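You operate a simulated robot arm through the tools that you are given. There is no shell and no other tool.

The job below is to be done with a simulated robot arm. You get a single attempt, and the scene is never put back.

TASK
Blow the water out of the filter bowl, then shut off and bleed the air.
Fine: blue lever shut and yellow lever open first; keep the red button in till no water shows.

It is judged by the outcome, as a careful person would: the job done as asked, and still so three seconds after it is handed in. It fails if anything else is knocked over, pushed out of place, dropped, spilled or broken.

THE ROBOT
A 7-joint arm with a fingered hand, fixed in place. Base frame: the origin is on the floor under the middle of its stand, x ahead of it, y to its left, z up. Lengths are in m, angles in degrees, forces in N, time in s.
With the tool pointing down near the work surface it reaches from about 0.2 to 0.68 m from the base axis. Its first joint turns from -166.0 to 166.0 degrees. Payload 4 kg.
Tool frame: the origin (TCP) lies between the finger pads and is the grasp point; the fingertips stand 0.026 m ahead of it; z points along the fingers, y is the line along which they close. The gripper opens to 0.156 m; its body begins 0.073 m behind the TCP. The gripper is a hand of 4 fingers: y runs from the thumb to the fingers, the wrist lies at [0, 0, -0.239] in the tool frame, and closing takes about 1.5 s.
Orientation is that of the tool frame in the base frame, as a unit quaternion [x, y, z, w]. With the fingers straight down and closing along the base's y, the tool's x points along the base's -x, its y along +y and its z along -z.

THE INTERFACE
- The arm moves only by the tool servo_tool. Its argument "targets" is a list of rows, each an object of numbers (a shift or turn left out is 0, a gripper value left out holds the last): "wx", "wy", "wz": the turn, a rotation vector about the base's x, y, z in degrees; "dx", "dy", "dz": the shift along the base's x, y, z in m; "gripper": the closure in counts, from 0 (fully open) to 255 (shut). In form: [{"wx": .., "wy": .., "wz": .., "dx": .., "dy": .., "dz": .., "gripper": ..}, ...]. A call has 1 to 20 rows; each row shifts and turns the commanded pose from where the row before left it. Rows are played at 5 a second. More than 0.05 m and 8.6 degrees between two rows, or a gripper value outside its range, and nothing of the call is played. Where a pose cannot be reached the arm comes as near as it can. A force on the tool above 50 N (or 10 N above the force at the start of the call, whichever is more), or a blocked arm, ends the call early, and 0.2 s more pass. Each finger travels about 0.072 m/s and halts on what it meets, pressing with about 21 N; the grip force reading is that of the motor and also rises with nothing between the fingers. The clock runs only during rows and for 0.2 s after the last one: add rows that do not move to give the fingers time. The reply holds the time, the measured pose of the TCP, the force on the tool along the base axes, the opening and the grip force, in the units named above and with some noise, with the torque about the TCP (base axes, N m) and any sound that the robot's microphone picked up, and new pictures: "views" is both (left out), scene, wrist or none.
- Cameras (640 x 400 px; columns grow to the right, rows downward): "scene" is fixed at [0.3985, 0.4977, 1.5559]; the picture's right is [-0.99, 0.11, 0.00], its down [0.05, 0.39, -0.92] and it looks along [-0.11, -0.91, -0.40] (base axes); focal length 328 px, centre (320, 200). "wrist" rides on the gripper at [0.058, -0.058, -0.091] in the tool frame; the picture's right is [0.71, 0.71, 0.00], its down [-0.53, 0.53, -0.67] and it looks along [-0.47, 0.47, 0.74] (tool axes); focal length 265 px, centre (320, 200).
- preshape(shape): the hand has 4 fingers and takes this shape, open, in about a second: jaw (thumb against the fingers, like two jaws); tri (thumb and two fingers); tip (a fingertip pinch); poke (one finger out to press); point (the index stretched); flat (the hand flat); cup (the hand cupped); fist (a fist). The gripper value then closes the fingers along that shape, each until it touches; the sizes above hold for jaw. It gives what a move gives, with no picture.
- point_at(camera, pixels): for up to 12 pixels [column, row] of the newest picture of that camera ("zoom" is the newest enlarged one), the place [x, y, z] in the base frame of the surface seen there, good to about 0.002 m. The clock stands still meanwhile.
- zoom(camera, box): a new picture of the part [left, top, right, bottom] of that camera's present view, enlarged. The clock stands still meanwhile.
- finish_job(): hands the job in; it is judged then, once.

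Unless the task says otherwise, let go and move clear before handing in.

The tools are called as name(argument=value, ...) on one line, values as JSON. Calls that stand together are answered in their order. servo_tool: Moves the arm, as the interface text tells. Its arguments: {"type":"object","properties":{"targets":{"type":"array","items":{"type":"object","properties":{"wx":{"type":"number"},"wy":{"type":"number"},"wz":{"type":"number"},"dx":{"type":"number"},"dy":{"type":"number"},"dz":{"type":"number"},"gripper":{"type":"number"}}}},"views":{"type":"string","enum":["both","scene","wrist","none"]}},"required":["targets"]} The other tools are called the same way: preshape (shape) gives the hand a shape; point_at (camera, pixels) gives the place of the surface under pixels of a picture; zoom (camera, box) takes an enlarged picture of a part of a camera's view; finish_job () hands the job in.

At the start:

```text
t: 0.0
eef_pos: [0.0784, -0.3264, 1.258]
ee_rot: [0.0, 1.0, 0.0, -0.001]
wrist_force: [-1.0, 0.2, 0.8]
ft_torque: [0.02, -0.01, -0.03]
grip_width: 0.156
grasp_force: 0.1
shape: jaw
```

scene: 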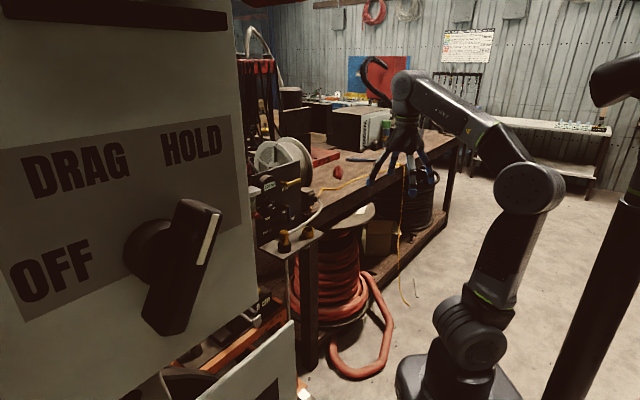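
wrist: 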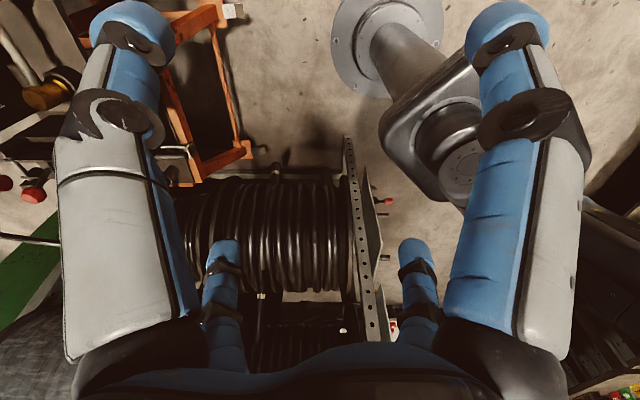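

The scene picture shows a panel with a DRAG/HOLD/OFF knob in the left foreground and a bench with clutter around (290,200); I cannot yet pick out the filter bowl, levers or red button. I'll zoom in on several parts to look for them.

zoom(camera="scene", box=[230, 120, 390, 220])

zoom(camera="scene", box=[230, 200, 390, 300])

zoom(camera="scene", box=[230, 40, 390, 140])

zoom(camera="wrist", box=[0, 100, 200, 225])

zoom(camera="wrist", box=[300, 130, 460, 230])

```text
4.00 times, centred on (310, 170) of scene
```

zoom: 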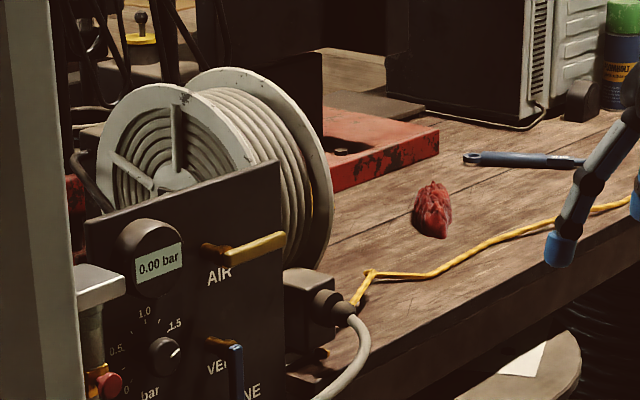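

```text
4.00 times, centred on (310, 250) of scene
```

zoom: 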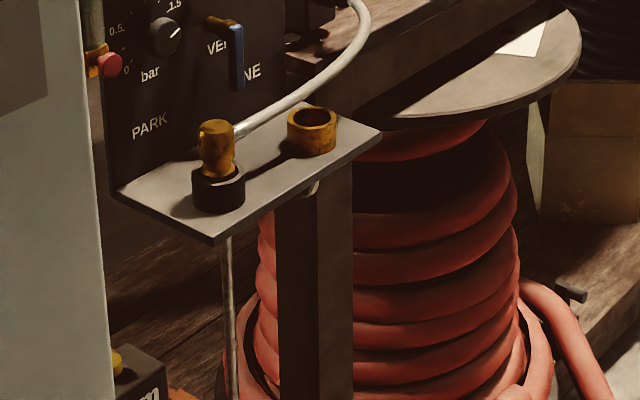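

```text
4.00 times, centred on (310, 90) of scene
```

zoom: 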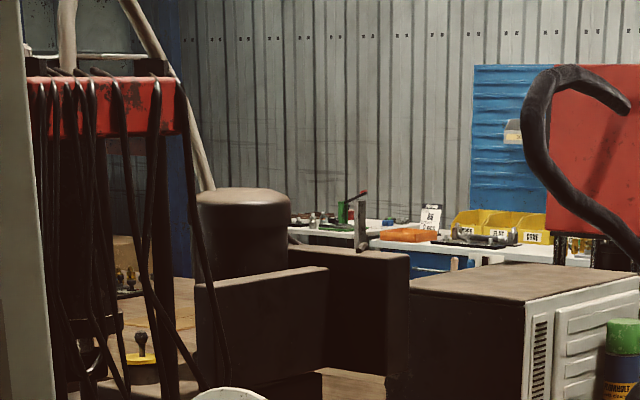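

```text
3.20 times, centred on (100, 162) of wrist
```

zoom: 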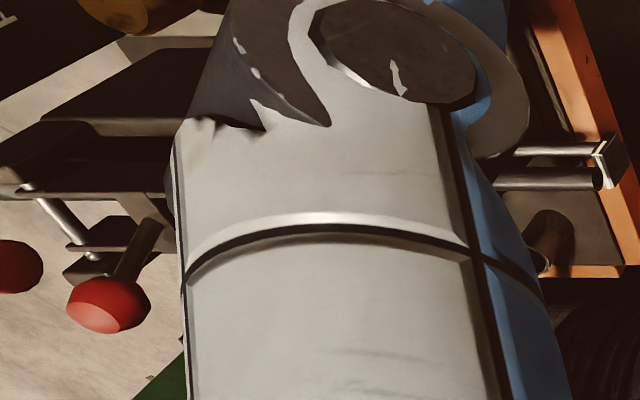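

```text
4.00 times, centred on (380, 180) of wrist
```

zoom: 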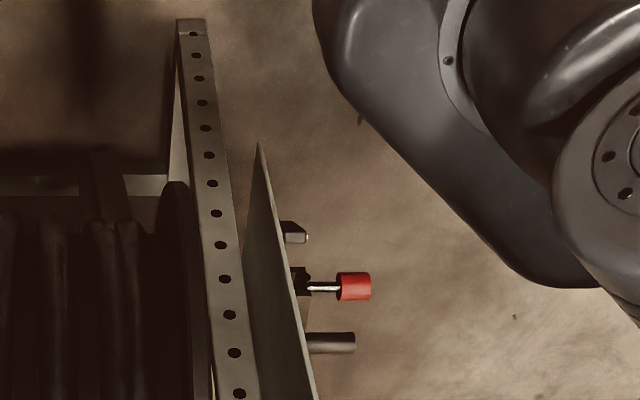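

The zoom shows the air panel near scene (265,205): yellow AIR lever at (293,181), blue VENT/LINE lever at (289,212), a gauge reading 0.00 bar, a bar regulator knob, and a red button at (257,216) beside what looks like the filter. I'll enlarge it further.

zoom(camera="scene", box=[240, 165, 320, 215])

zoom(camera="scene", box=[240, 195, 320, 245])

point_at(camera="scene", pixels=[[293, 181], [282, 183], [289, 211], [284, 206], [271, 208], [257, 216], [255, 190], [265, 185], [296, 240], [284, 238], [254, 197], [270, 230]])

```text
8.00 times, centred on (280, 190) of scene
```

zoom: 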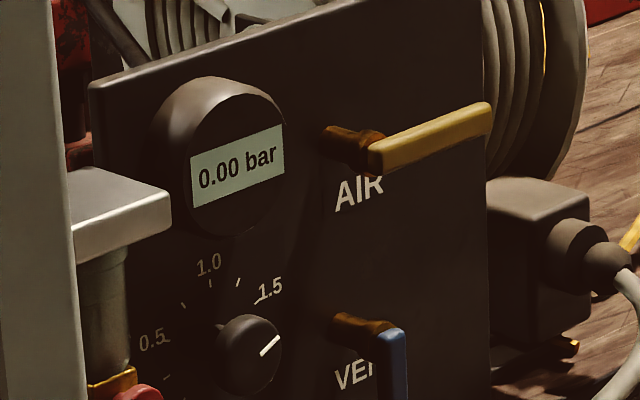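

```text
8.00 times, centred on (280, 220) of scene
```

zoom: 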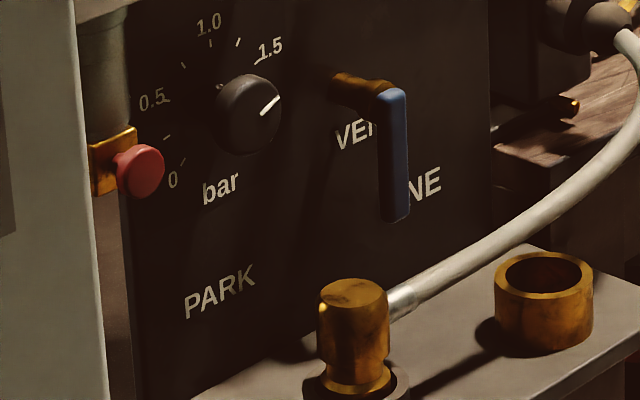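

```text
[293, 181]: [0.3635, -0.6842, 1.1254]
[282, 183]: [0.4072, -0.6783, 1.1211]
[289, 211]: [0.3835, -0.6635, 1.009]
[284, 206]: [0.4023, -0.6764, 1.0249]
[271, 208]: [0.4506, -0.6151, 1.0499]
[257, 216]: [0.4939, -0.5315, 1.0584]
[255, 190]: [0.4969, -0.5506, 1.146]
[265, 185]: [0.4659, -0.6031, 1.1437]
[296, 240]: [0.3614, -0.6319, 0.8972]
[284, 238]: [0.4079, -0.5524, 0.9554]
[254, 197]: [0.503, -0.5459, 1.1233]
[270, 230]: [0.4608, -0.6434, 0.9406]
```

The panel carries AIR (yellow lever level), VENT/LINE (blue lever pointing down), a regulator knob and the red button at about (0.494,-0.53,1.058). I'll sample the panel's surface to get its plane and the lever geometry.

point_at(camera="zoom", pixels=[[300, 40], [450, 60], [450, 230], [170, 220], [280, 220], [320, 290], [140, 165], [110, 165], [395, 90], [395, 150], [395, 210], [355, 90]])

point_at(camera="scene", pixels=[[286, 184], [291, 183], [296, 180], [300, 179], [250, 190], [253, 191], [258, 192], [100, 150], [180, 260], [240, 250], [247, 300], [300, 130]])

```text
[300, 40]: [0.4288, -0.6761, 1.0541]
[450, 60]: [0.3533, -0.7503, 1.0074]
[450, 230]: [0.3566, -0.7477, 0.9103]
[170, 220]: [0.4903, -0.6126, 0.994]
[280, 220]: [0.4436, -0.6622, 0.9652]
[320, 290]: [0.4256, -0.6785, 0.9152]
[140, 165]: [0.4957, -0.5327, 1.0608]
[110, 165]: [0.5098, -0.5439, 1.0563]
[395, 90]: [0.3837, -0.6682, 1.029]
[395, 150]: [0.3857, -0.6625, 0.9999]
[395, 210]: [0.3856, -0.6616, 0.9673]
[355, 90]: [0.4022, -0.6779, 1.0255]
```

```text
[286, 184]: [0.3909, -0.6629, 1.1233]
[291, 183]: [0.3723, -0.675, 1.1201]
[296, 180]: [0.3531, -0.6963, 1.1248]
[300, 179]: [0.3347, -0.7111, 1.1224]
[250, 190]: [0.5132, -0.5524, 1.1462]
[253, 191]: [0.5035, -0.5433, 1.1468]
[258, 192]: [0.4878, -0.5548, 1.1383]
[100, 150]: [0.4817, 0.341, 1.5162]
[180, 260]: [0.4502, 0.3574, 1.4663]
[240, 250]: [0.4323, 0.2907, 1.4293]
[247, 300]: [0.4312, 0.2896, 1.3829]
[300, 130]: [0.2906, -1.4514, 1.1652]
```

The panel is a vertical plane facing the robot (normal about [-0.71,0.71,0]); the yellow lever sits at z≈1.122 and the blue one hangs from z≈1.03 to 0.96. I'll sample points on the arm and the bench near it, to plan a safe turn of the hand so the wrist camera looks at the panel.

point_at(camera="scene", pixels=[[430, 375], [470, 335], [528, 188], [470, 110], [405, 90], [405, 140], [333, 172], [400, 145], [610, 180], [600, 90], [310, 235], [350, 212]])

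point_at(camera="wrist", pixels=[[389, 201], [385, 216], [372, 190], [30, 196], [270, 230], [240, 150], [450, 170], [350, 330], [395, 325], [20, 270], [340, 30], [30, 100]])

```text
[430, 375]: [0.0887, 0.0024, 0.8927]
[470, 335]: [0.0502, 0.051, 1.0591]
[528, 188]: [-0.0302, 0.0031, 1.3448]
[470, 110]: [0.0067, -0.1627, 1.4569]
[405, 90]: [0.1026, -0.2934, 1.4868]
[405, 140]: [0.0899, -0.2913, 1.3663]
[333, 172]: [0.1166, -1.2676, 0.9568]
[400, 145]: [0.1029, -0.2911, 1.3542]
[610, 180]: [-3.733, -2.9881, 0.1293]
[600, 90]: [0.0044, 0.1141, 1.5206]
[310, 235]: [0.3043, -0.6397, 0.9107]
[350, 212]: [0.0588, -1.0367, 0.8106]
```

```text
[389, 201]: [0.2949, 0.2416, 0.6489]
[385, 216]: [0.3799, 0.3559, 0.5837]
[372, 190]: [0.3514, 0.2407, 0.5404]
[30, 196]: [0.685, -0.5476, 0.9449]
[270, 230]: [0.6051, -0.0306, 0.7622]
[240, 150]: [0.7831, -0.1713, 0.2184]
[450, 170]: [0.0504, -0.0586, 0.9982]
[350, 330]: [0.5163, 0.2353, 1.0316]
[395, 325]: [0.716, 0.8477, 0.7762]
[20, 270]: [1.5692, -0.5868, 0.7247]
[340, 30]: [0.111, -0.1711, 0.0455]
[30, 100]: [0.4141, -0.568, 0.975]
```

The shoulder is near (0,0,1.05), and the panel lies about 0.77 m out, so a level tool pointing along [0.71,-0.71,0] can reach it. I'll swing the tool from down to level, facing the panel from about 0.3 m away, in one slow sweep.

servo_tool(targets=[{"wx": -6, "wy": -6, "dx": 0.012, "dy": -0.006, "dz": 0}, {"wx": -6, "wy": -6, "dx": 0.012, "dy": -0.006, "dz": 0}, {"wx": -6, "wy": -6, "dx": 0.012, "dy": -0.006, "dz": 0}, {"wx": -6, "wy": -6, "dx": 0.012, "dy": -0.006, "dz": 0}, {"wx": -6, "wy": -6, "dx": 0.012, "dy": -0.006, "dz": -0.005}, {"wx": -6, "wy": -6, "dx": 0.012, "dy": -0.006, "dz": -0.005}])

```text
t: 1.4
eef_pos: [0.151, -0.3617, 1.2487]
ee_rot: [-0.001, 0.903, -0.305, 0.304]
wrist_force: [0.2, -0.1, 0.6]
ft_torque: [0.02, -0.01, -0.03]
grip_width: 0.1559
grasp_force: 0.2
shape: jaw
```

scene: 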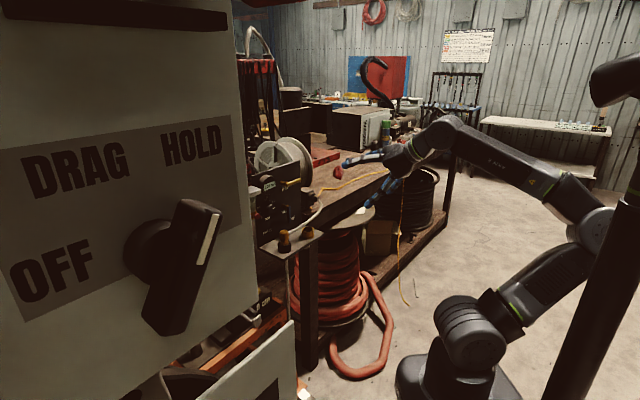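
wrist: 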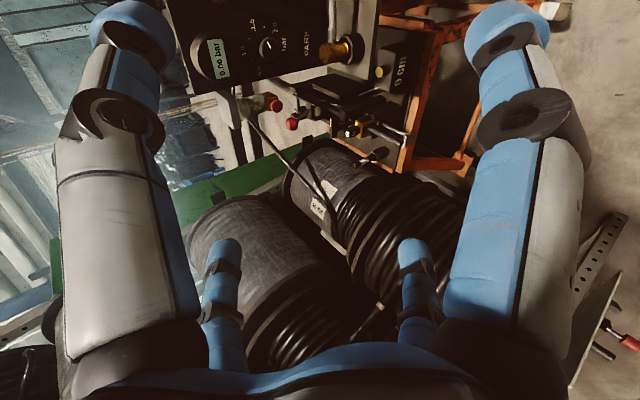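

The tool now tilts toward the panel and the wrist picture shows the panel at the top (0.00 bar at (215,60)), with the red button near (272,103). The elbow swung back toward the dark post at scene (580,250), so I'll check its distance before continuing.

point_at(camera="scene", pixels=[[590, 230], [600, 215], [565, 195], [590, 300], [625, 190], [610, 80], [575, 340], [515, 300], [635, 230], [630, 60]])

zoom(camera="wrist", box=[160, 0, 400, 150])

zoom(camera="scene", box=[480, 40, 640, 400])

```text
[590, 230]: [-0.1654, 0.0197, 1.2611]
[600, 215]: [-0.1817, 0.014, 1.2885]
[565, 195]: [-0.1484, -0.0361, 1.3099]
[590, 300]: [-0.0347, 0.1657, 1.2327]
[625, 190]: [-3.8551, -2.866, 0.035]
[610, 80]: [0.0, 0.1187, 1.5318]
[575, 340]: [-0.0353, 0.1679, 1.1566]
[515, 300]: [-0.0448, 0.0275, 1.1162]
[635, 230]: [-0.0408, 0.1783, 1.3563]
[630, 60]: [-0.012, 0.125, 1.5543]
```

```text
2.67 times, centred on (280, 75) of wrist
```

zoom: 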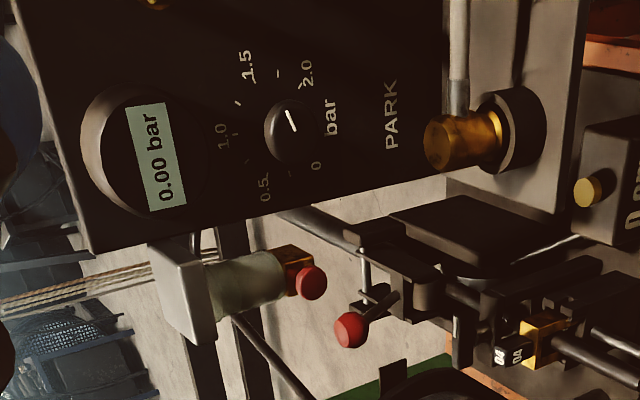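

```text
1.11 times, centred on (560, 220) of scene
```

zoom: 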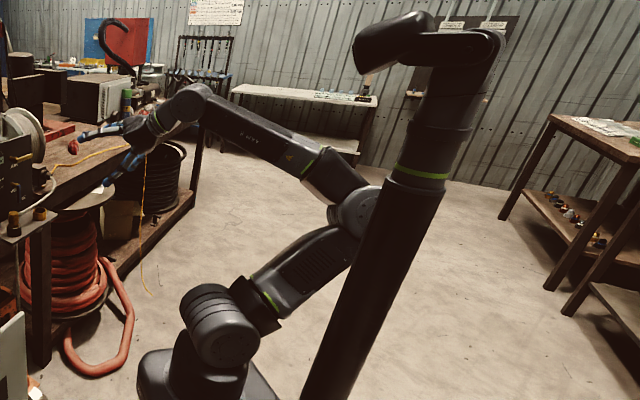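

The dark post is a second idle arm about 0.19 m from my elbow, so there is room; the wrist zoom shows the filter bowl with its brass drain block and red button at zoom (310,283). I'll finish levelling the tool while moving forward so the elbow stays away from that post.

servo_tool(targets=[{"wx": -6, "wy": -6, "dx": 0.025, "dy": -0.018, "dz": -0.01}, {"wx": -6, "wy": -6, "dx": 0.025, "dy": -0.018, "dz": -0.01}, {"wx": -6, "wy": -6, "dx": 0.025, "dy": -0.018, "dz": -0.01}, {"wx": -6, "wy": -6, "dx": 0.025, "dy": -0.018, "dz": -0.01}, {"wx": -3.64, "wy": -3.64, "dx": 0.02, "dy": -0.02, "dz": -0.01}])

```text
t: 2.6
eef_pos: [0.2701, -0.4535, 1.2005]
ee_rot: [0.001, 0.707, -0.501, 0.499]
wrist_force: [0.2, 0.3, -0.2]
ft_torque: [0.02, 0.02, -0.02]
grip_width: 0.1564
grasp_force: 0.1
shape: jaw
```

scene: 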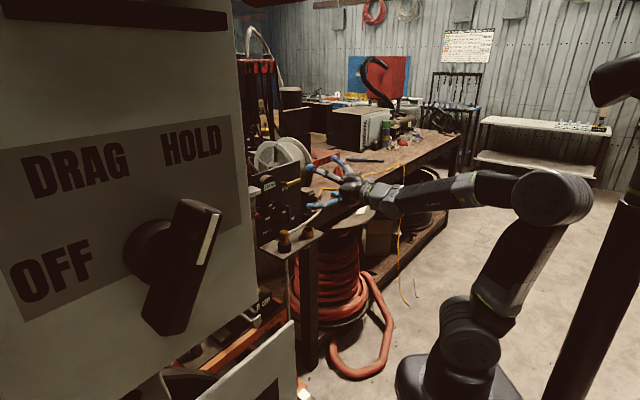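
wrist: 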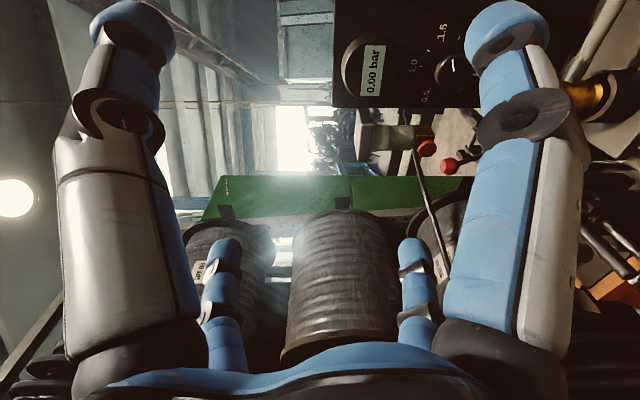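

The tool is now level, pointing straight at the panel (gauge 0.00 bar at wrist (371,70), bowl and red button at (400,140)–(427,146)). I'll take the poke shape here in free space and see where the finger sits.

preshape(shape="poke")

servo_tool(targets=[{"wx": -6, "wy": 6}, {"wx": -6, "wy": 6}, {"wx": -6, "wy": 6}, {"wx": -6, "wy": 6}, {"wx": -6, "wy": 6}])

```text
t: 3.5
eef_pos: [0.2698, -0.4533, 1.2011]
ee_rot: [0.001, 0.707, -0.5, 0.499]
wrist_force: [-0.3, -0.3, 1.0]
ft_torque: [-0.02, -0.01, 0.03]
grip_width: 0.0002
grasp_force: 0.0
shape: poke
```

```text
t: 4.7
eef_pos: [0.2714, -0.453, 1.1971]
ee_rot: [-0.256, 0.659, -0.648, 0.284]
wrist_force: [0.4, 0.0, -0.5]
ft_torque: [-0.02, 0.01, -0.01]
grip_width: 0.0
grasp_force: 0.0
shape: poke
```

scene: 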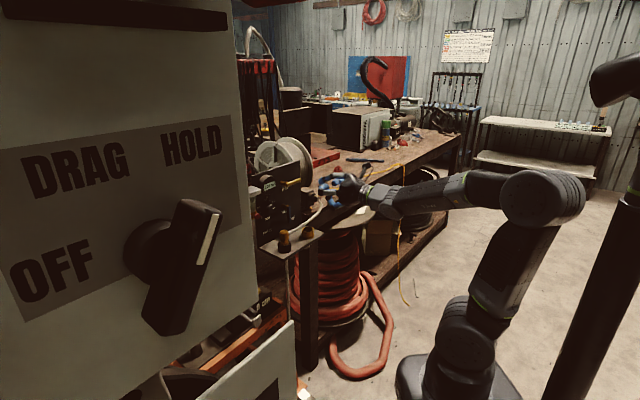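
wrist: 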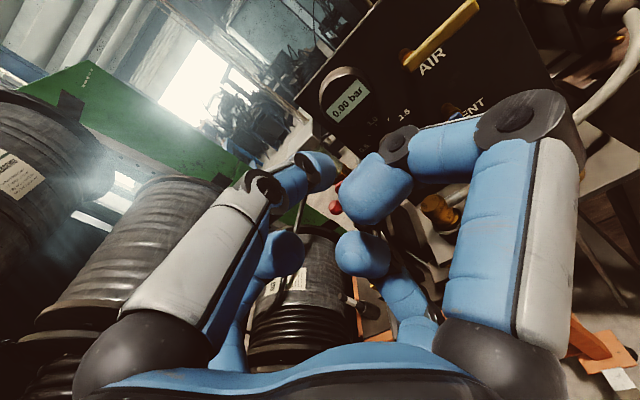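

The roll works and the fingers have curled for the poke shape, with tips around wrist (315,172) and (375,190), but it isn't clear which finger leads. I'll zoom in and sample those points.

zoom(camera="wrist", box=[120, 60, 600, 360])

point_at(camera="wrist", pixels=[[318, 172], [375, 190], [362, 253], [280, 255], [500, 125], [250, 190], [395, 150], [440, 140], [345, 205], [265, 185]])

zoom(camera="scene", box=[260, 130, 420, 230])

```text
1.33 times, centred on (360, 210) of wrist
```

zoom: 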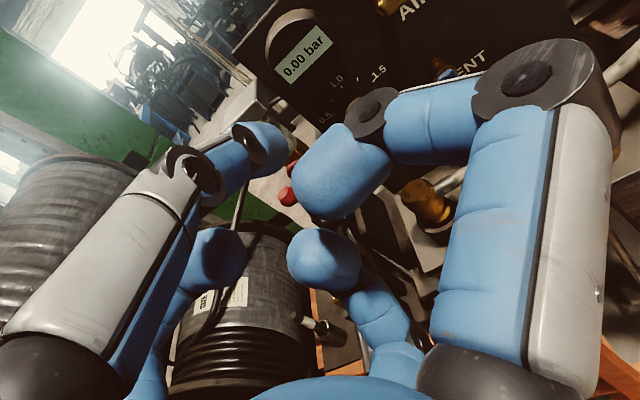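

```text
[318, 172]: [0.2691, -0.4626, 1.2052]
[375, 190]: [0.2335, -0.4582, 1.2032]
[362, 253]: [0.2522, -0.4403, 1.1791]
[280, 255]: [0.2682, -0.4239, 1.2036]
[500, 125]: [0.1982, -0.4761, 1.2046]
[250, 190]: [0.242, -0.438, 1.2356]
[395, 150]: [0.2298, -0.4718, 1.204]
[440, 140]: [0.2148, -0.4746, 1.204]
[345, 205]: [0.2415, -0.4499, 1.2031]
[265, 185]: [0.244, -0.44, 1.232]
```

```text
4.00 times, centred on (340, 180) of scene
```

zoom: 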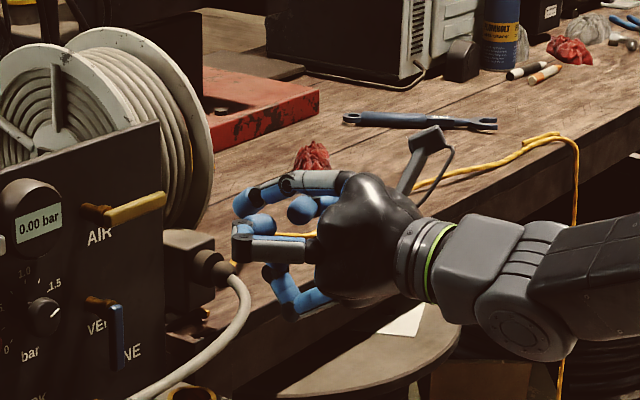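

In the poke shape the leading fingertip (wrist (318,172)) sits only about at the TCP with the other fingers bulky beside it. I'll try the point shape, with the index stretched, and compare.

preshape(shape="point")

servo_tool(targets=[{"dx": 0}])

zoom(camera="scene", box=[260, 130, 420, 230])

```text
t: 5.6
eef_pos: [0.271, -0.454, 1.1975]
ee_rot: [-0.255, 0.659, -0.647, 0.285]
wrist_force: [-0.2, -0.2, -0.3]
ft_torque: [-0.02, 0.01, -0.05]
grip_width: 0.1504
grasp_force: 0.1
shape: point
```

```text
t: 6.0
eef_pos: [0.2702, -0.4531, 1.1986]
ee_rot: [-0.255, 0.659, -0.647, 0.285]
wrist_force: [0.6, -0.5, -0.2]
ft_torque: [0.0, -0.02, 0.0]
grip_width: 0.1501
grasp_force: 0.0
shape: point
```

scene: 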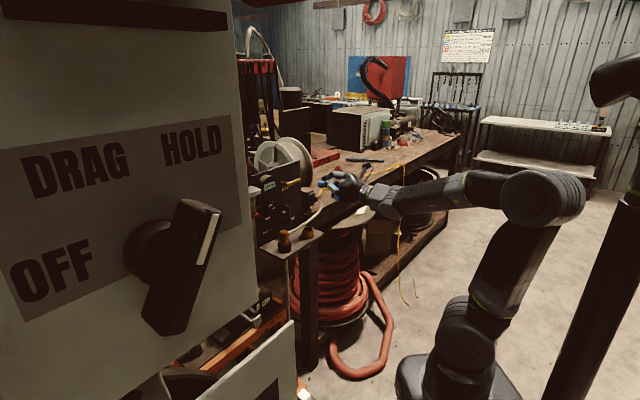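
wrist: 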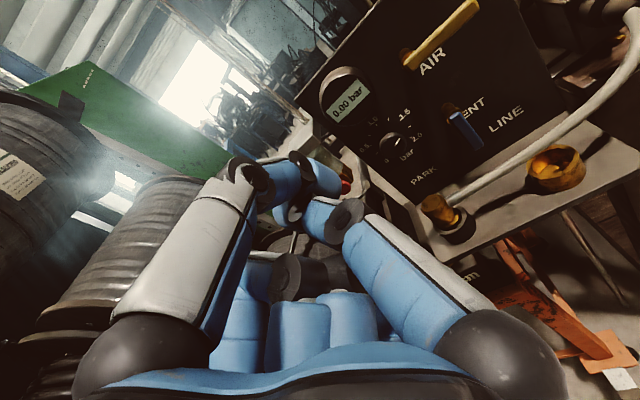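

```text
4.00 times, centred on (340, 180) of scene
```

zoom: 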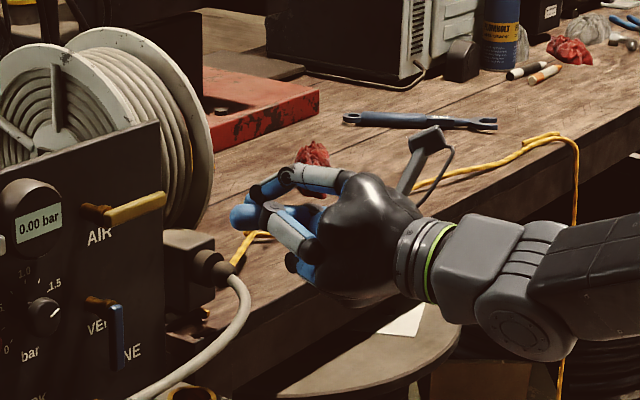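

Now "VENT" is readable beside the blue lever and "LINE"/"PARK" turn out to label the two hose sockets, so the blue lever is the vent. I'll sample the finger surfaces in this shape to find the stretched fingertip.

point_at(camera="wrist", pixels=[[320, 175], [300, 185], [285, 185], [250, 185], [215, 215], [332, 185], [320, 215], [345, 215], [380, 250], [295, 215], [260, 275], [350, 320]])

zoom(camera="wrist", box=[200, 130, 440, 280])

zoom(camera="scene", box=[305, 160, 369, 200])

```text
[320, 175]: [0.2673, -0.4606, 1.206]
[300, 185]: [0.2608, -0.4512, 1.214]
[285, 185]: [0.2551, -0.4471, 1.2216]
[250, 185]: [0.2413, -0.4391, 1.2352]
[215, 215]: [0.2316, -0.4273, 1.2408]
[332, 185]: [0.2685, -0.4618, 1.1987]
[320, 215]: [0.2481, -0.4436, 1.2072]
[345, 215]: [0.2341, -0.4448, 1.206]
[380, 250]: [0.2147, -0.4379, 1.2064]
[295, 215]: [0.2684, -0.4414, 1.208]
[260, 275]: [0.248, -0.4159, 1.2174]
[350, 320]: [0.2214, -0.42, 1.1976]
```

```text
2.67 times, centred on (320, 205) of wrist
```

zoom: 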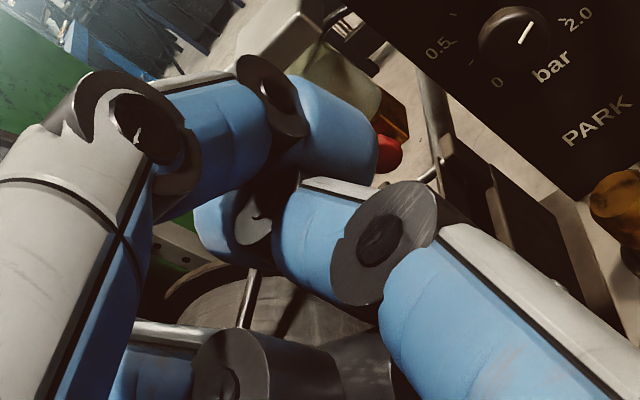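

```text
10.00 times, centred on (337, 180) of scene
```

zoom: 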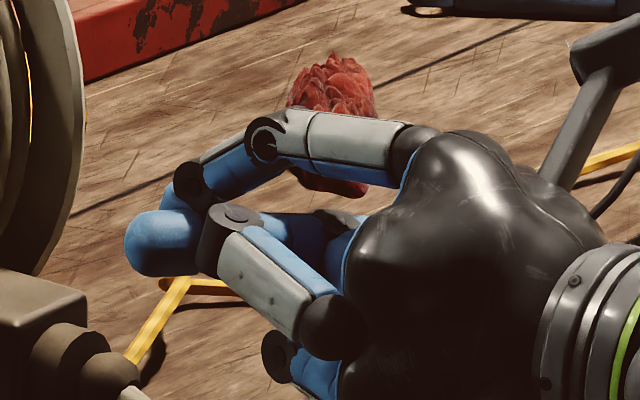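

The stretched finger is the top one; its blue tip ends at scene (318,184) and leads the hand. I'll get the tip position from both cameras to fix its offset from the TCP.

point_at(camera="zoom", pixels=[[130, 240], [140, 220], [140, 265], [165, 215], [165, 240], [165, 272], [200, 200], [230, 235], [270, 340], [320, 330], [260, 240], [190, 180]])

point_at(camera="wrist", pixels=[[325, 165], [335, 170], [340, 180], [338, 190], [312, 162], [330, 160], [341, 185], [320, 160]])

```text
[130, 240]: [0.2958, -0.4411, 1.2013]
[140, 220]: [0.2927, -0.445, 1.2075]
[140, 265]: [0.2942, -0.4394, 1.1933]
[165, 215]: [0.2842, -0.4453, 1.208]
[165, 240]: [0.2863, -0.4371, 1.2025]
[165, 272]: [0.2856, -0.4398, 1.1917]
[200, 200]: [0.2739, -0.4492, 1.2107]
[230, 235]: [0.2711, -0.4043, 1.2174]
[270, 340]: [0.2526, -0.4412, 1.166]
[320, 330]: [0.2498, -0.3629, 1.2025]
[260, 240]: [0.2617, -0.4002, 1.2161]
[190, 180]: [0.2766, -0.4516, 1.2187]
```

```text
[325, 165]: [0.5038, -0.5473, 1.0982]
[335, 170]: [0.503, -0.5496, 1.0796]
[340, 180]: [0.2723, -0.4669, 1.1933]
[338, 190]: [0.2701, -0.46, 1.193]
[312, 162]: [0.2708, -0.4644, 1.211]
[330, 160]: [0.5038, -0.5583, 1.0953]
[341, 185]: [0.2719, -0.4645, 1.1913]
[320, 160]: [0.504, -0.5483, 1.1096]
```

In this shape the tip points sideways (mostly toward +x) rather than straight at the panel, which is poor for pressing. I'll look at the jaw shape closed fully, as a straight blunt pusher, while still in free space.

preshape(shape="tip")

servo_tool(targets=[{"gripper": 255}, {}, {}, {}, {}, {}, {}, {}])

zoom(camera="scene", box=[289, 150, 369, 200])

```text
t: 6.9
eef_pos: [0.2706, -0.4536, 1.1983]
ee_rot: [-0.256, 0.659, -0.648, 0.285]
wrist_force: [-0.2, -1.3, -0.9]
ft_torque: [0.01, 0.03, 0.01]
grip_width: 0.1559
grasp_force: 0.1
shape: tip
```

```text
t: 8.7
eef_pos: [0.2709, -0.4531, 1.1982]
ee_rot: [-0.255, 0.659, -0.648, 0.285]
wrist_force: [0.6, -0.6, 0.1]
ft_torque: [-0.01, 0.0, 0.01]
grip_width: 0.0
grasp_force: 20.9
shape: tip
```

scene: 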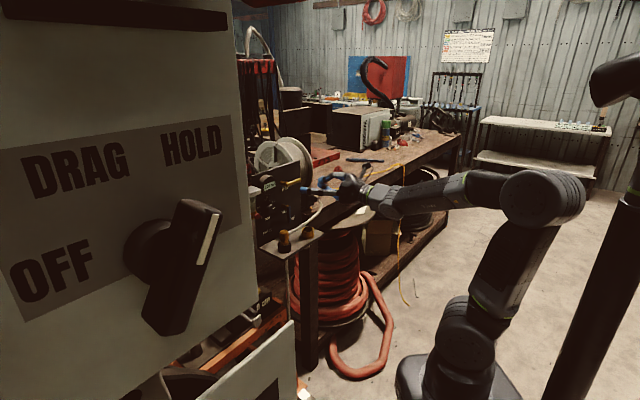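
wrist: 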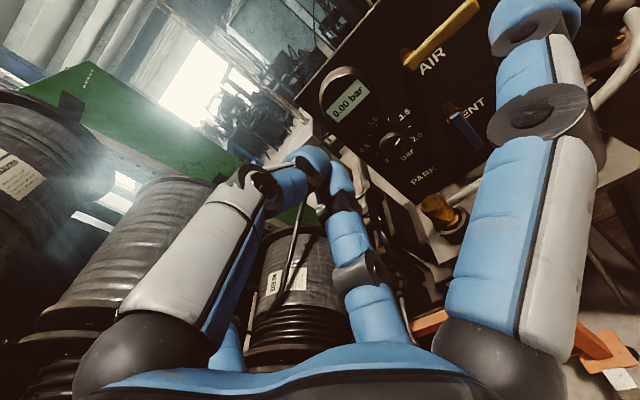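

```text
8.00 times, centred on (329, 175) of scene
```

zoom: 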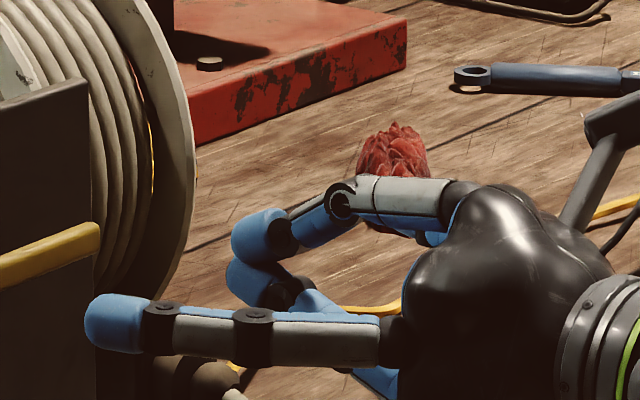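

In the tip shape the thumb and one finger pinch while two other fingers stay stretched straight (one ends at scene (300,190)), so those would collide with the panel. I'll check how the point and poke shapes look when the closure is driven to 255.

preshape(shape="point")

servo_tool(targets=[{"gripper": 255}, {}, {}, {}, {}, {}, {}, {}])

zoom(camera="scene", box=[289, 150, 369, 200])

```text
t: 9.6
eef_pos: [0.2708, -0.454, 1.1978]
ee_rot: [-0.256, 0.659, -0.647, 0.285]
wrist_force: [0.6, -0.1, 0.5]
ft_torque: [0.0, 0.01, 0.0]
grip_width: 0.0
grasp_force: 0.0
shape: point
```

```text
t: 11.4
eef_pos: [0.2715, -0.4524, 1.1986]
ee_rot: [-0.256, 0.659, -0.648, 0.285]
wrist_force: [-0.2, 0.7, 0.1]
ft_torque: [0.0, 0.01, -0.02]
grip_width: 0.1502
grasp_force: 0.0
shape: point
```

scene: 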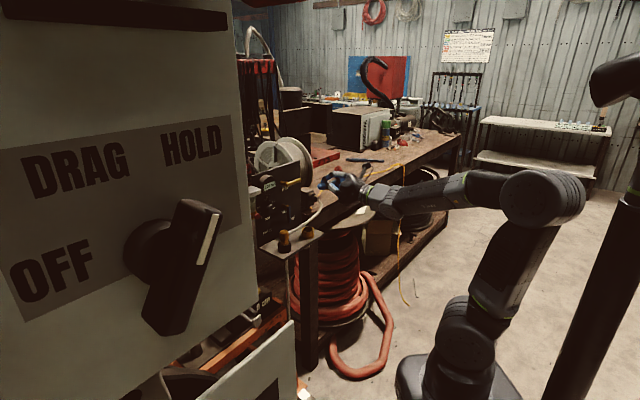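
wrist: 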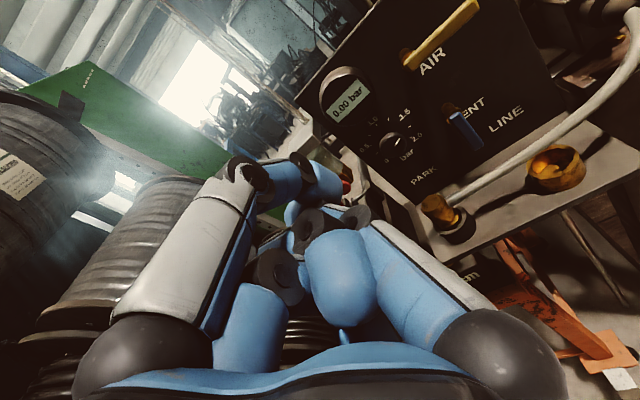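

```text
8.00 times, centred on (329, 175) of scene
```

zoom: 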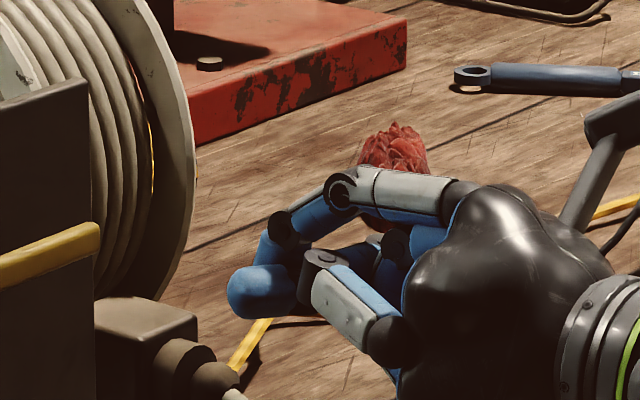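

With point closed, the pointing fingertip (scene zoom (265,290)) still angles about 38° off the tool axis. I'll check poke at 255 and jaw at 255 before choosing.

preshape(shape="poke")

servo_tool(targets=[{"gripper": 255}, {}, {}, {}, {}, {}])

zoom(camera="scene", box=[289, 150, 369, 200])

preshape(shape="jaw")

servo_tool(targets=[{"gripper": 255}, {}, {}, {}, {}, {}, {}, {}, {}])

zoom(camera="scene", box=[289, 150, 369, 200])

```text
t: 12.3
eef_pos: [0.2713, -0.4543, 1.1969]
ee_rot: [-0.255, 0.659, -0.648, 0.285]
wrist_force: [0.3, -0.2, 0.7]
ft_torque: [-0.01, -0.01, 0.0]
grip_width: 0.0
grasp_force: 0.1
shape: poke
```

```text
t: 13.7
eef_pos: [0.2707, -0.4536, 1.1978]
ee_rot: [-0.255, 0.659, -0.647, 0.285]
wrist_force: [-0.3, 0.1, 0.2]
ft_torque: [-0.01, 0.01, 0.01]
grip_width: 0.0001
grasp_force: 20.7
shape: jaw
```

scene: 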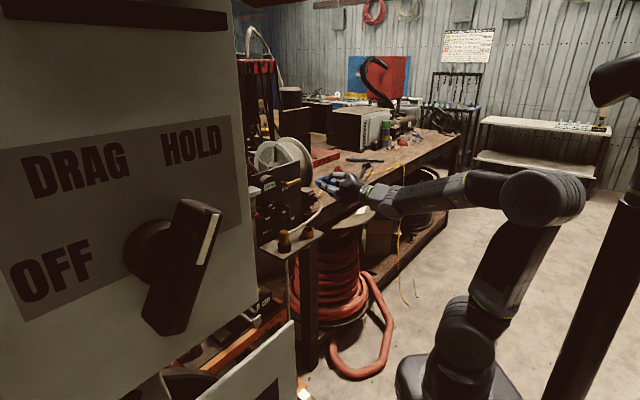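
wrist: 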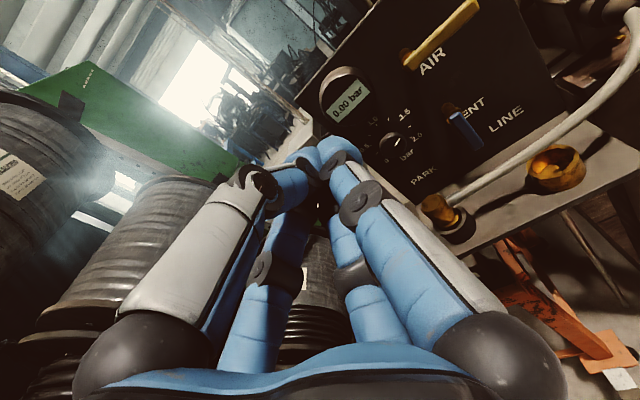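

```text
8.00 times, centred on (329, 175) of scene
```

zoom: 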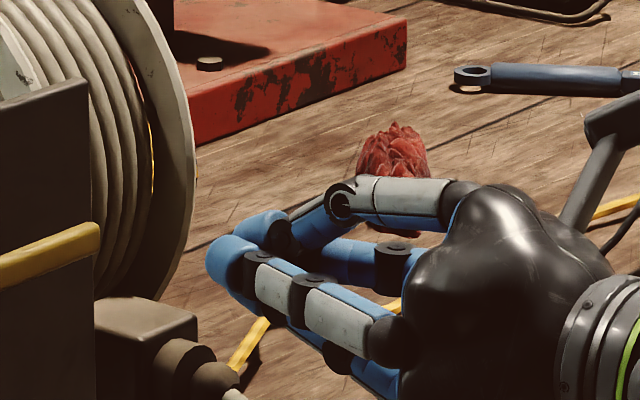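

```text
t: 14.6
eef_pos: [0.2711, -0.4538, 1.1979]
ee_rot: [-0.256, 0.659, -0.647, 0.285]
wrist_force: [0.4, 0.1, -0.4]
ft_torque: [-0.01, -0.01, 0.0]
grip_width: 0.1562
grasp_force: 0.3
shape: jaw
```

```text
t: 16.6
eef_pos: [0.2717, -0.4533, 1.1986]
ee_rot: [-0.256, 0.659, -0.647, 0.285]
wrist_force: [0.0, 0.0, 0.5]
ft_torque: [-0.03, -0.02, -0.02]
grip_width: 0.0
grasp_force: 21.2
shape: jaw
```

scene: 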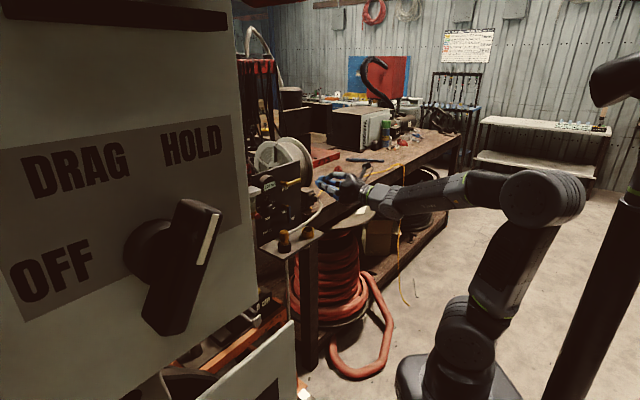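
wrist: 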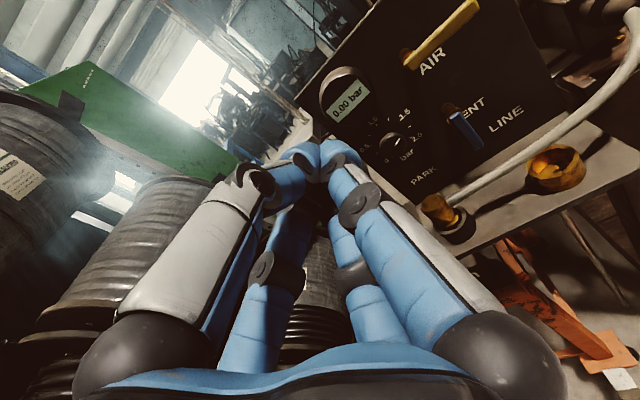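

```text
8.00 times, centred on (329, 175) of scene
```

zoom: 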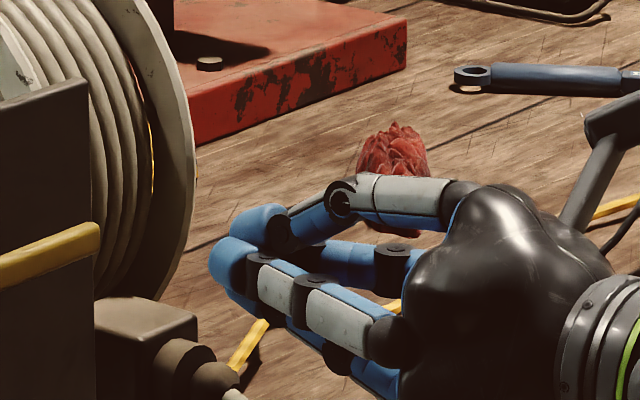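

Jaw closed gives a compact cone of four fingertips at the TCP axis, which will serve as a pusher for levers and button. Before planning paths, I'll sample the hose, sockets, levers and button positions, which are obstacles or targets.

point_at(camera="scene", pixels=[[291, 233], [297, 229], [303, 225], [310, 219.5], [316, 213], [319.5, 205], [318, 198], [284, 231], [283, 246], [308, 232], [303, 170], [297, 260]])

point_at(camera="scene", pixels=[[257.5, 217], [255.5, 217], [259.5, 217], [258, 214], [258, 219], [253, 216], [250, 208], [253, 203], [255, 208], [272, 207], [268, 210], [262, 190]])

point_at(camera="wrist", pixels=[[330, 140], [345, 155], [320, 165], [303, 165], [335, 170], [350, 185], [475, 5], [455, 30], [420, 60], [465, 130], [450, 115], [478, 145]])

```text
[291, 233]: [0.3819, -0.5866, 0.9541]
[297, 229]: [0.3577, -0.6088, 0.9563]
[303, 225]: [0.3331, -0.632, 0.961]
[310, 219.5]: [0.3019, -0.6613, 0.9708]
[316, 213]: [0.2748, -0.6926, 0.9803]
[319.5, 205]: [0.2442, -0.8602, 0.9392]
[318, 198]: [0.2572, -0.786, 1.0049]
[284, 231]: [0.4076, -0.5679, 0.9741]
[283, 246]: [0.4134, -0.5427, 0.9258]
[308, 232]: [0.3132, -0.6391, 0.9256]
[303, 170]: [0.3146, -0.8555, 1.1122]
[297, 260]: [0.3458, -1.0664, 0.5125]
```

```text
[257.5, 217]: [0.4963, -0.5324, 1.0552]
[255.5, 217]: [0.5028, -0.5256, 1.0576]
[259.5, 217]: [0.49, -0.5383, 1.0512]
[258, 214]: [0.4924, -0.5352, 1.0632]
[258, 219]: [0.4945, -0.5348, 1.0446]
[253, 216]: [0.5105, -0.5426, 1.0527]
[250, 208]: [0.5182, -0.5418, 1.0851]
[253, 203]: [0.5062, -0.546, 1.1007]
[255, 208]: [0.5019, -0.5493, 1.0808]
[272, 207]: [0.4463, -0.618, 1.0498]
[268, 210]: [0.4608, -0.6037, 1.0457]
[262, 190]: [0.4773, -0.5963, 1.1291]
```

```text
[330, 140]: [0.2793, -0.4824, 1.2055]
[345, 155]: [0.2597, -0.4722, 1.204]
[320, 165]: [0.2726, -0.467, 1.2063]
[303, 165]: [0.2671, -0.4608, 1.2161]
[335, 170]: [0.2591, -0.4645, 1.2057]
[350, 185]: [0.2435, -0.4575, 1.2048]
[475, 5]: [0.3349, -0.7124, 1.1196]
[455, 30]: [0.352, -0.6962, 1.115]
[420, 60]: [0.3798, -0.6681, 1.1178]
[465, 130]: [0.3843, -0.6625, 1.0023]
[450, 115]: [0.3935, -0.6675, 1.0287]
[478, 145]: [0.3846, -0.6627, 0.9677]
```

The hose runs in front of the panel at d≈0.10 m and z≈0.955–0.98, so I must come to the blue lever from above it; the regulator knob's front is only 0.027 m off the panel. I'll roll the hand about 48° more so the wrist camera sits on top and its picture is upright.

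servo_tool(targets=[{"wx": -6, "wy": 6, "gripper": 255}, {"wx": -6, "wy": 6}, {"wx": -6, "wy": 6}, {"wx": -6, "wy": 6}, {"wx": -6, "wy": 6}, {"wx": -3.64, "wy": 3.64}, {}])

zoom(camera="scene", box=[236, 180, 276, 225])

```text
t: 18.2
eef_pos: [0.2704, -0.453, 1.1961]
ee_rot: [0.5, -0.499, 0.708, 0.001]
wrist_force: [-0.3, -0.8, -0.4]
ft_torque: [0.01, -0.01, -0.01]
grip_width: 0.0
grasp_force: 21.2
shape: jaw
```

scene: 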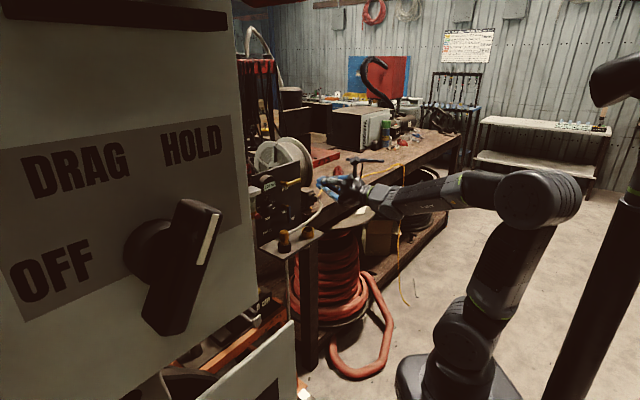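
wrist: 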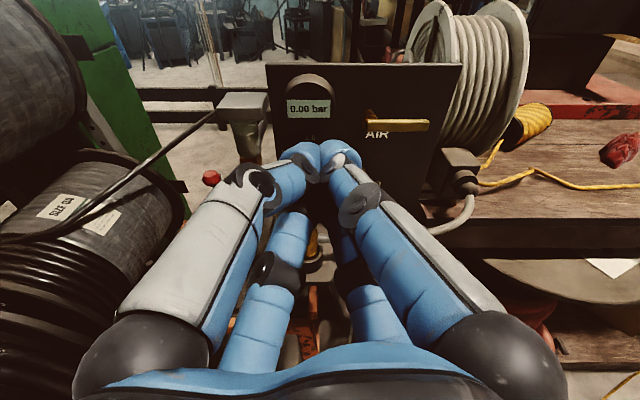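

```text
8.89 times, centred on (256, 202) of scene
```

zoom: 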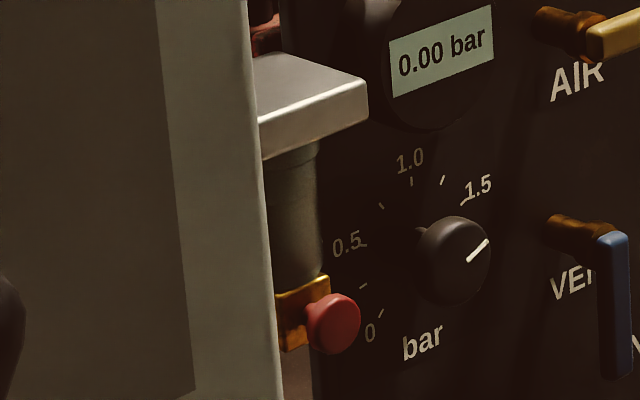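

The picture is upright now: panel at wrist (360,130), filter cap at (243,100) and a bowl below it. I'll zoom in to read the bowl's water level and see the button.

zoom(camera="wrist", box=[180, 80, 308, 190])

zoom(camera="wrist", box=[250, 50, 490, 200])

point_at(camera="wrist", pixels=[[211, 177], [243, 103], [250, 140], [255, 160], [425, 125], [375, 115], [370, 127], [450, 165], [300, 155], [335, 155]])

```text
3.64 times, centred on (244, 135) of wrist
```

zoom: 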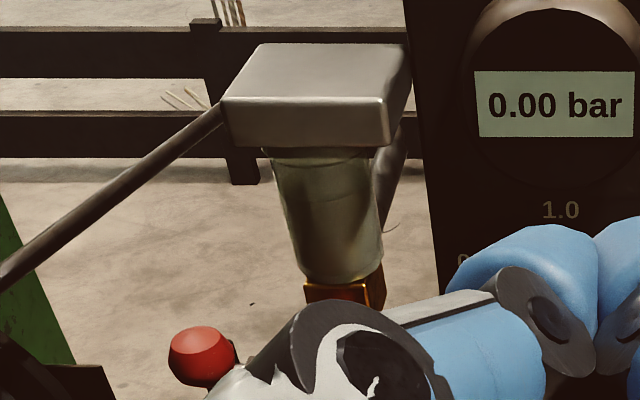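

```text
2.67 times, centred on (370, 125) of wrist
```

zoom: 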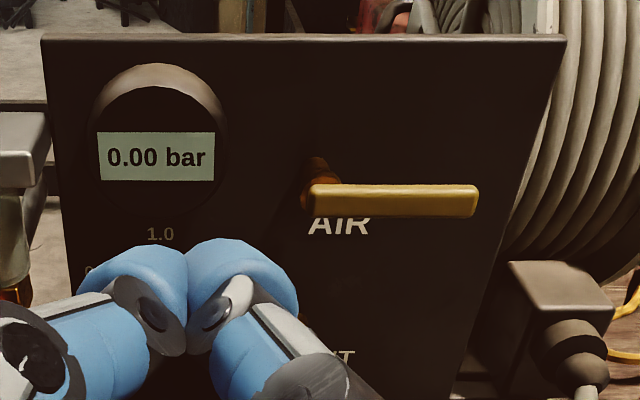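

```text
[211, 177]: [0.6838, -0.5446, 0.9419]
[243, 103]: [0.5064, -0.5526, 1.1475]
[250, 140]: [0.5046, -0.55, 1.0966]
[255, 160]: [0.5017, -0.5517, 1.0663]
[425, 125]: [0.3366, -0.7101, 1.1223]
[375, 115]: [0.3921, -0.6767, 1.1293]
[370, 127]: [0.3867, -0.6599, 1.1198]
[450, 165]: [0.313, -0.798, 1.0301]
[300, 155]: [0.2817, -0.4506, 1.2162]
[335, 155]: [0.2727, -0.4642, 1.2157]
```

The bowl is at about (0.505,-0.55,1.06–1.13) with its drain below, and the gauge reads 0.00 bar; the red ball at wrist (211,177) belongs to something else at (0.68,-0.54,0.94). I'll sample the closed fingers' outline to know how wide the hand is near the hose.

point_at(camera="wrist", pixels=[[258, 183], [240, 200], [200, 240], [160, 340], [360, 200], [385, 210], [430, 260], [500, 340], [275, 270], [350, 270], [250, 320], [375, 310]])

point_at(camera="scene", pixels=[[320, 183], [325, 190], [330, 195], [335, 198], [340, 200], [345, 200], [333, 190], [322, 187], [350, 200], [281, 230], [288, 232], [286, 229]])

zoom(camera="scene", box=[260, 160, 372, 240])

```text
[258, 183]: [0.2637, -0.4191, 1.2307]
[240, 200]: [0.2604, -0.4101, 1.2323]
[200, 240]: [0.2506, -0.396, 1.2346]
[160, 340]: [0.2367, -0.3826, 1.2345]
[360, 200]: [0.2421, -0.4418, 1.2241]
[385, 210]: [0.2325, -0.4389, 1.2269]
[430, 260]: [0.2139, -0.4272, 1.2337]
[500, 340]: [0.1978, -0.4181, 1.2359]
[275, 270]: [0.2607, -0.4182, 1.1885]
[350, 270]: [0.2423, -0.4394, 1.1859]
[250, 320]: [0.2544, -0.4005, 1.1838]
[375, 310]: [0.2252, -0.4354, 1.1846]
```

```text
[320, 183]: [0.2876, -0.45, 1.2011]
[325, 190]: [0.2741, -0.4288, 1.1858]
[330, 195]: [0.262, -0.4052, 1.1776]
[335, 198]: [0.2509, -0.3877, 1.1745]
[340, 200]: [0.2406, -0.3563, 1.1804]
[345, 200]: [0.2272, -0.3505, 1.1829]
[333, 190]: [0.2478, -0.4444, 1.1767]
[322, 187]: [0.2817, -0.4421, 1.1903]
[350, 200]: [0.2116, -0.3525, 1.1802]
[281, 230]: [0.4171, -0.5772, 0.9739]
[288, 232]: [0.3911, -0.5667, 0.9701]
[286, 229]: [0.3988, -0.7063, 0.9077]
```

```text
5.00 times, centred on (316, 200) of scene
```

zoom: 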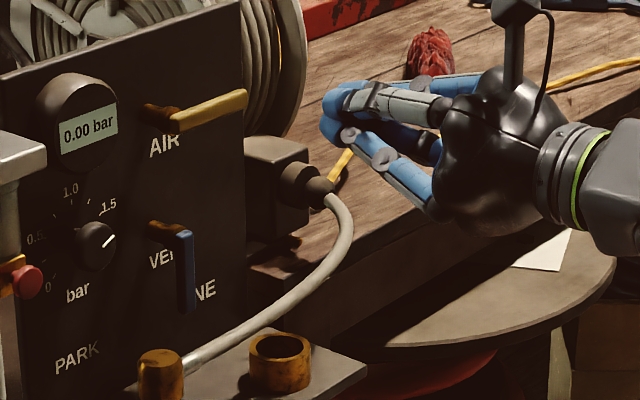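

The closed fingers bow out about 0.038 m, so near the hose I'd rather tilt the tool ~42° down with the camera off to the left, clear of the yellow lever. I'll roll another 90° here in free space.

servo_tool(targets=[{"wx": -6, "wy": 6, "gripper": 255}, {"wx": -6, "wy": 6}, {"wx": -6, "wy": 6}, {"wx": -6, "wy": 6}, {"wx": -6, "wy": 6}, {"wx": -6, "wy": 6}, {"wx": -6, "wy": 6}, {"wx": -6, "wy": 6}, {"wx": -6, "wy": 6}, {"wx": -6, "wy": 6}, {"wx": -3.64, "wy": 3.64}])

```text
t: 20.6
eef_pos: [0.271, -0.4531, 1.1972]
ee_rot: [0.707, 0.002, 0.5, 0.5]
wrist_force: [0.3, 0.5, 0.7]
ft_torque: [0.01, -0.03, -0.01]
grip_width: 0.0
grasp_force: 21.0
shape: jaw
```

scene: 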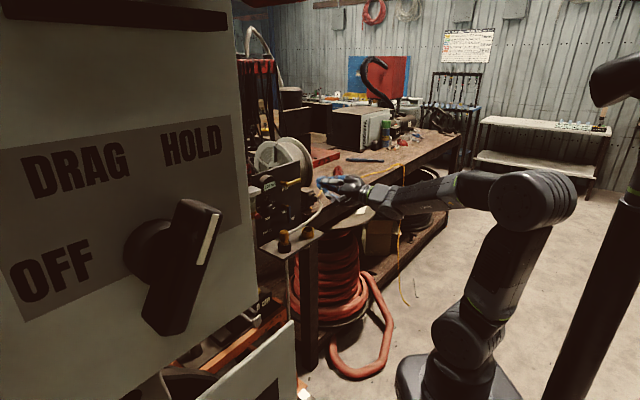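
wrist: 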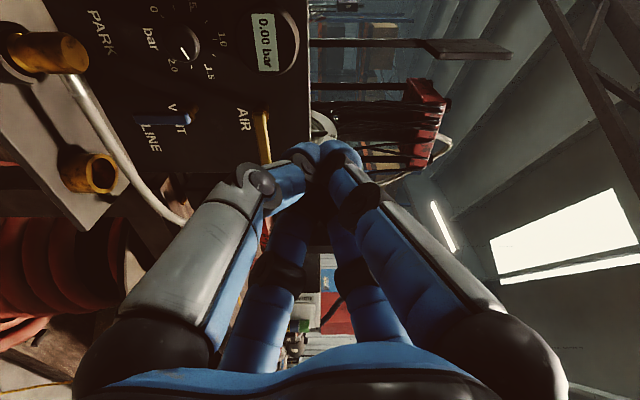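

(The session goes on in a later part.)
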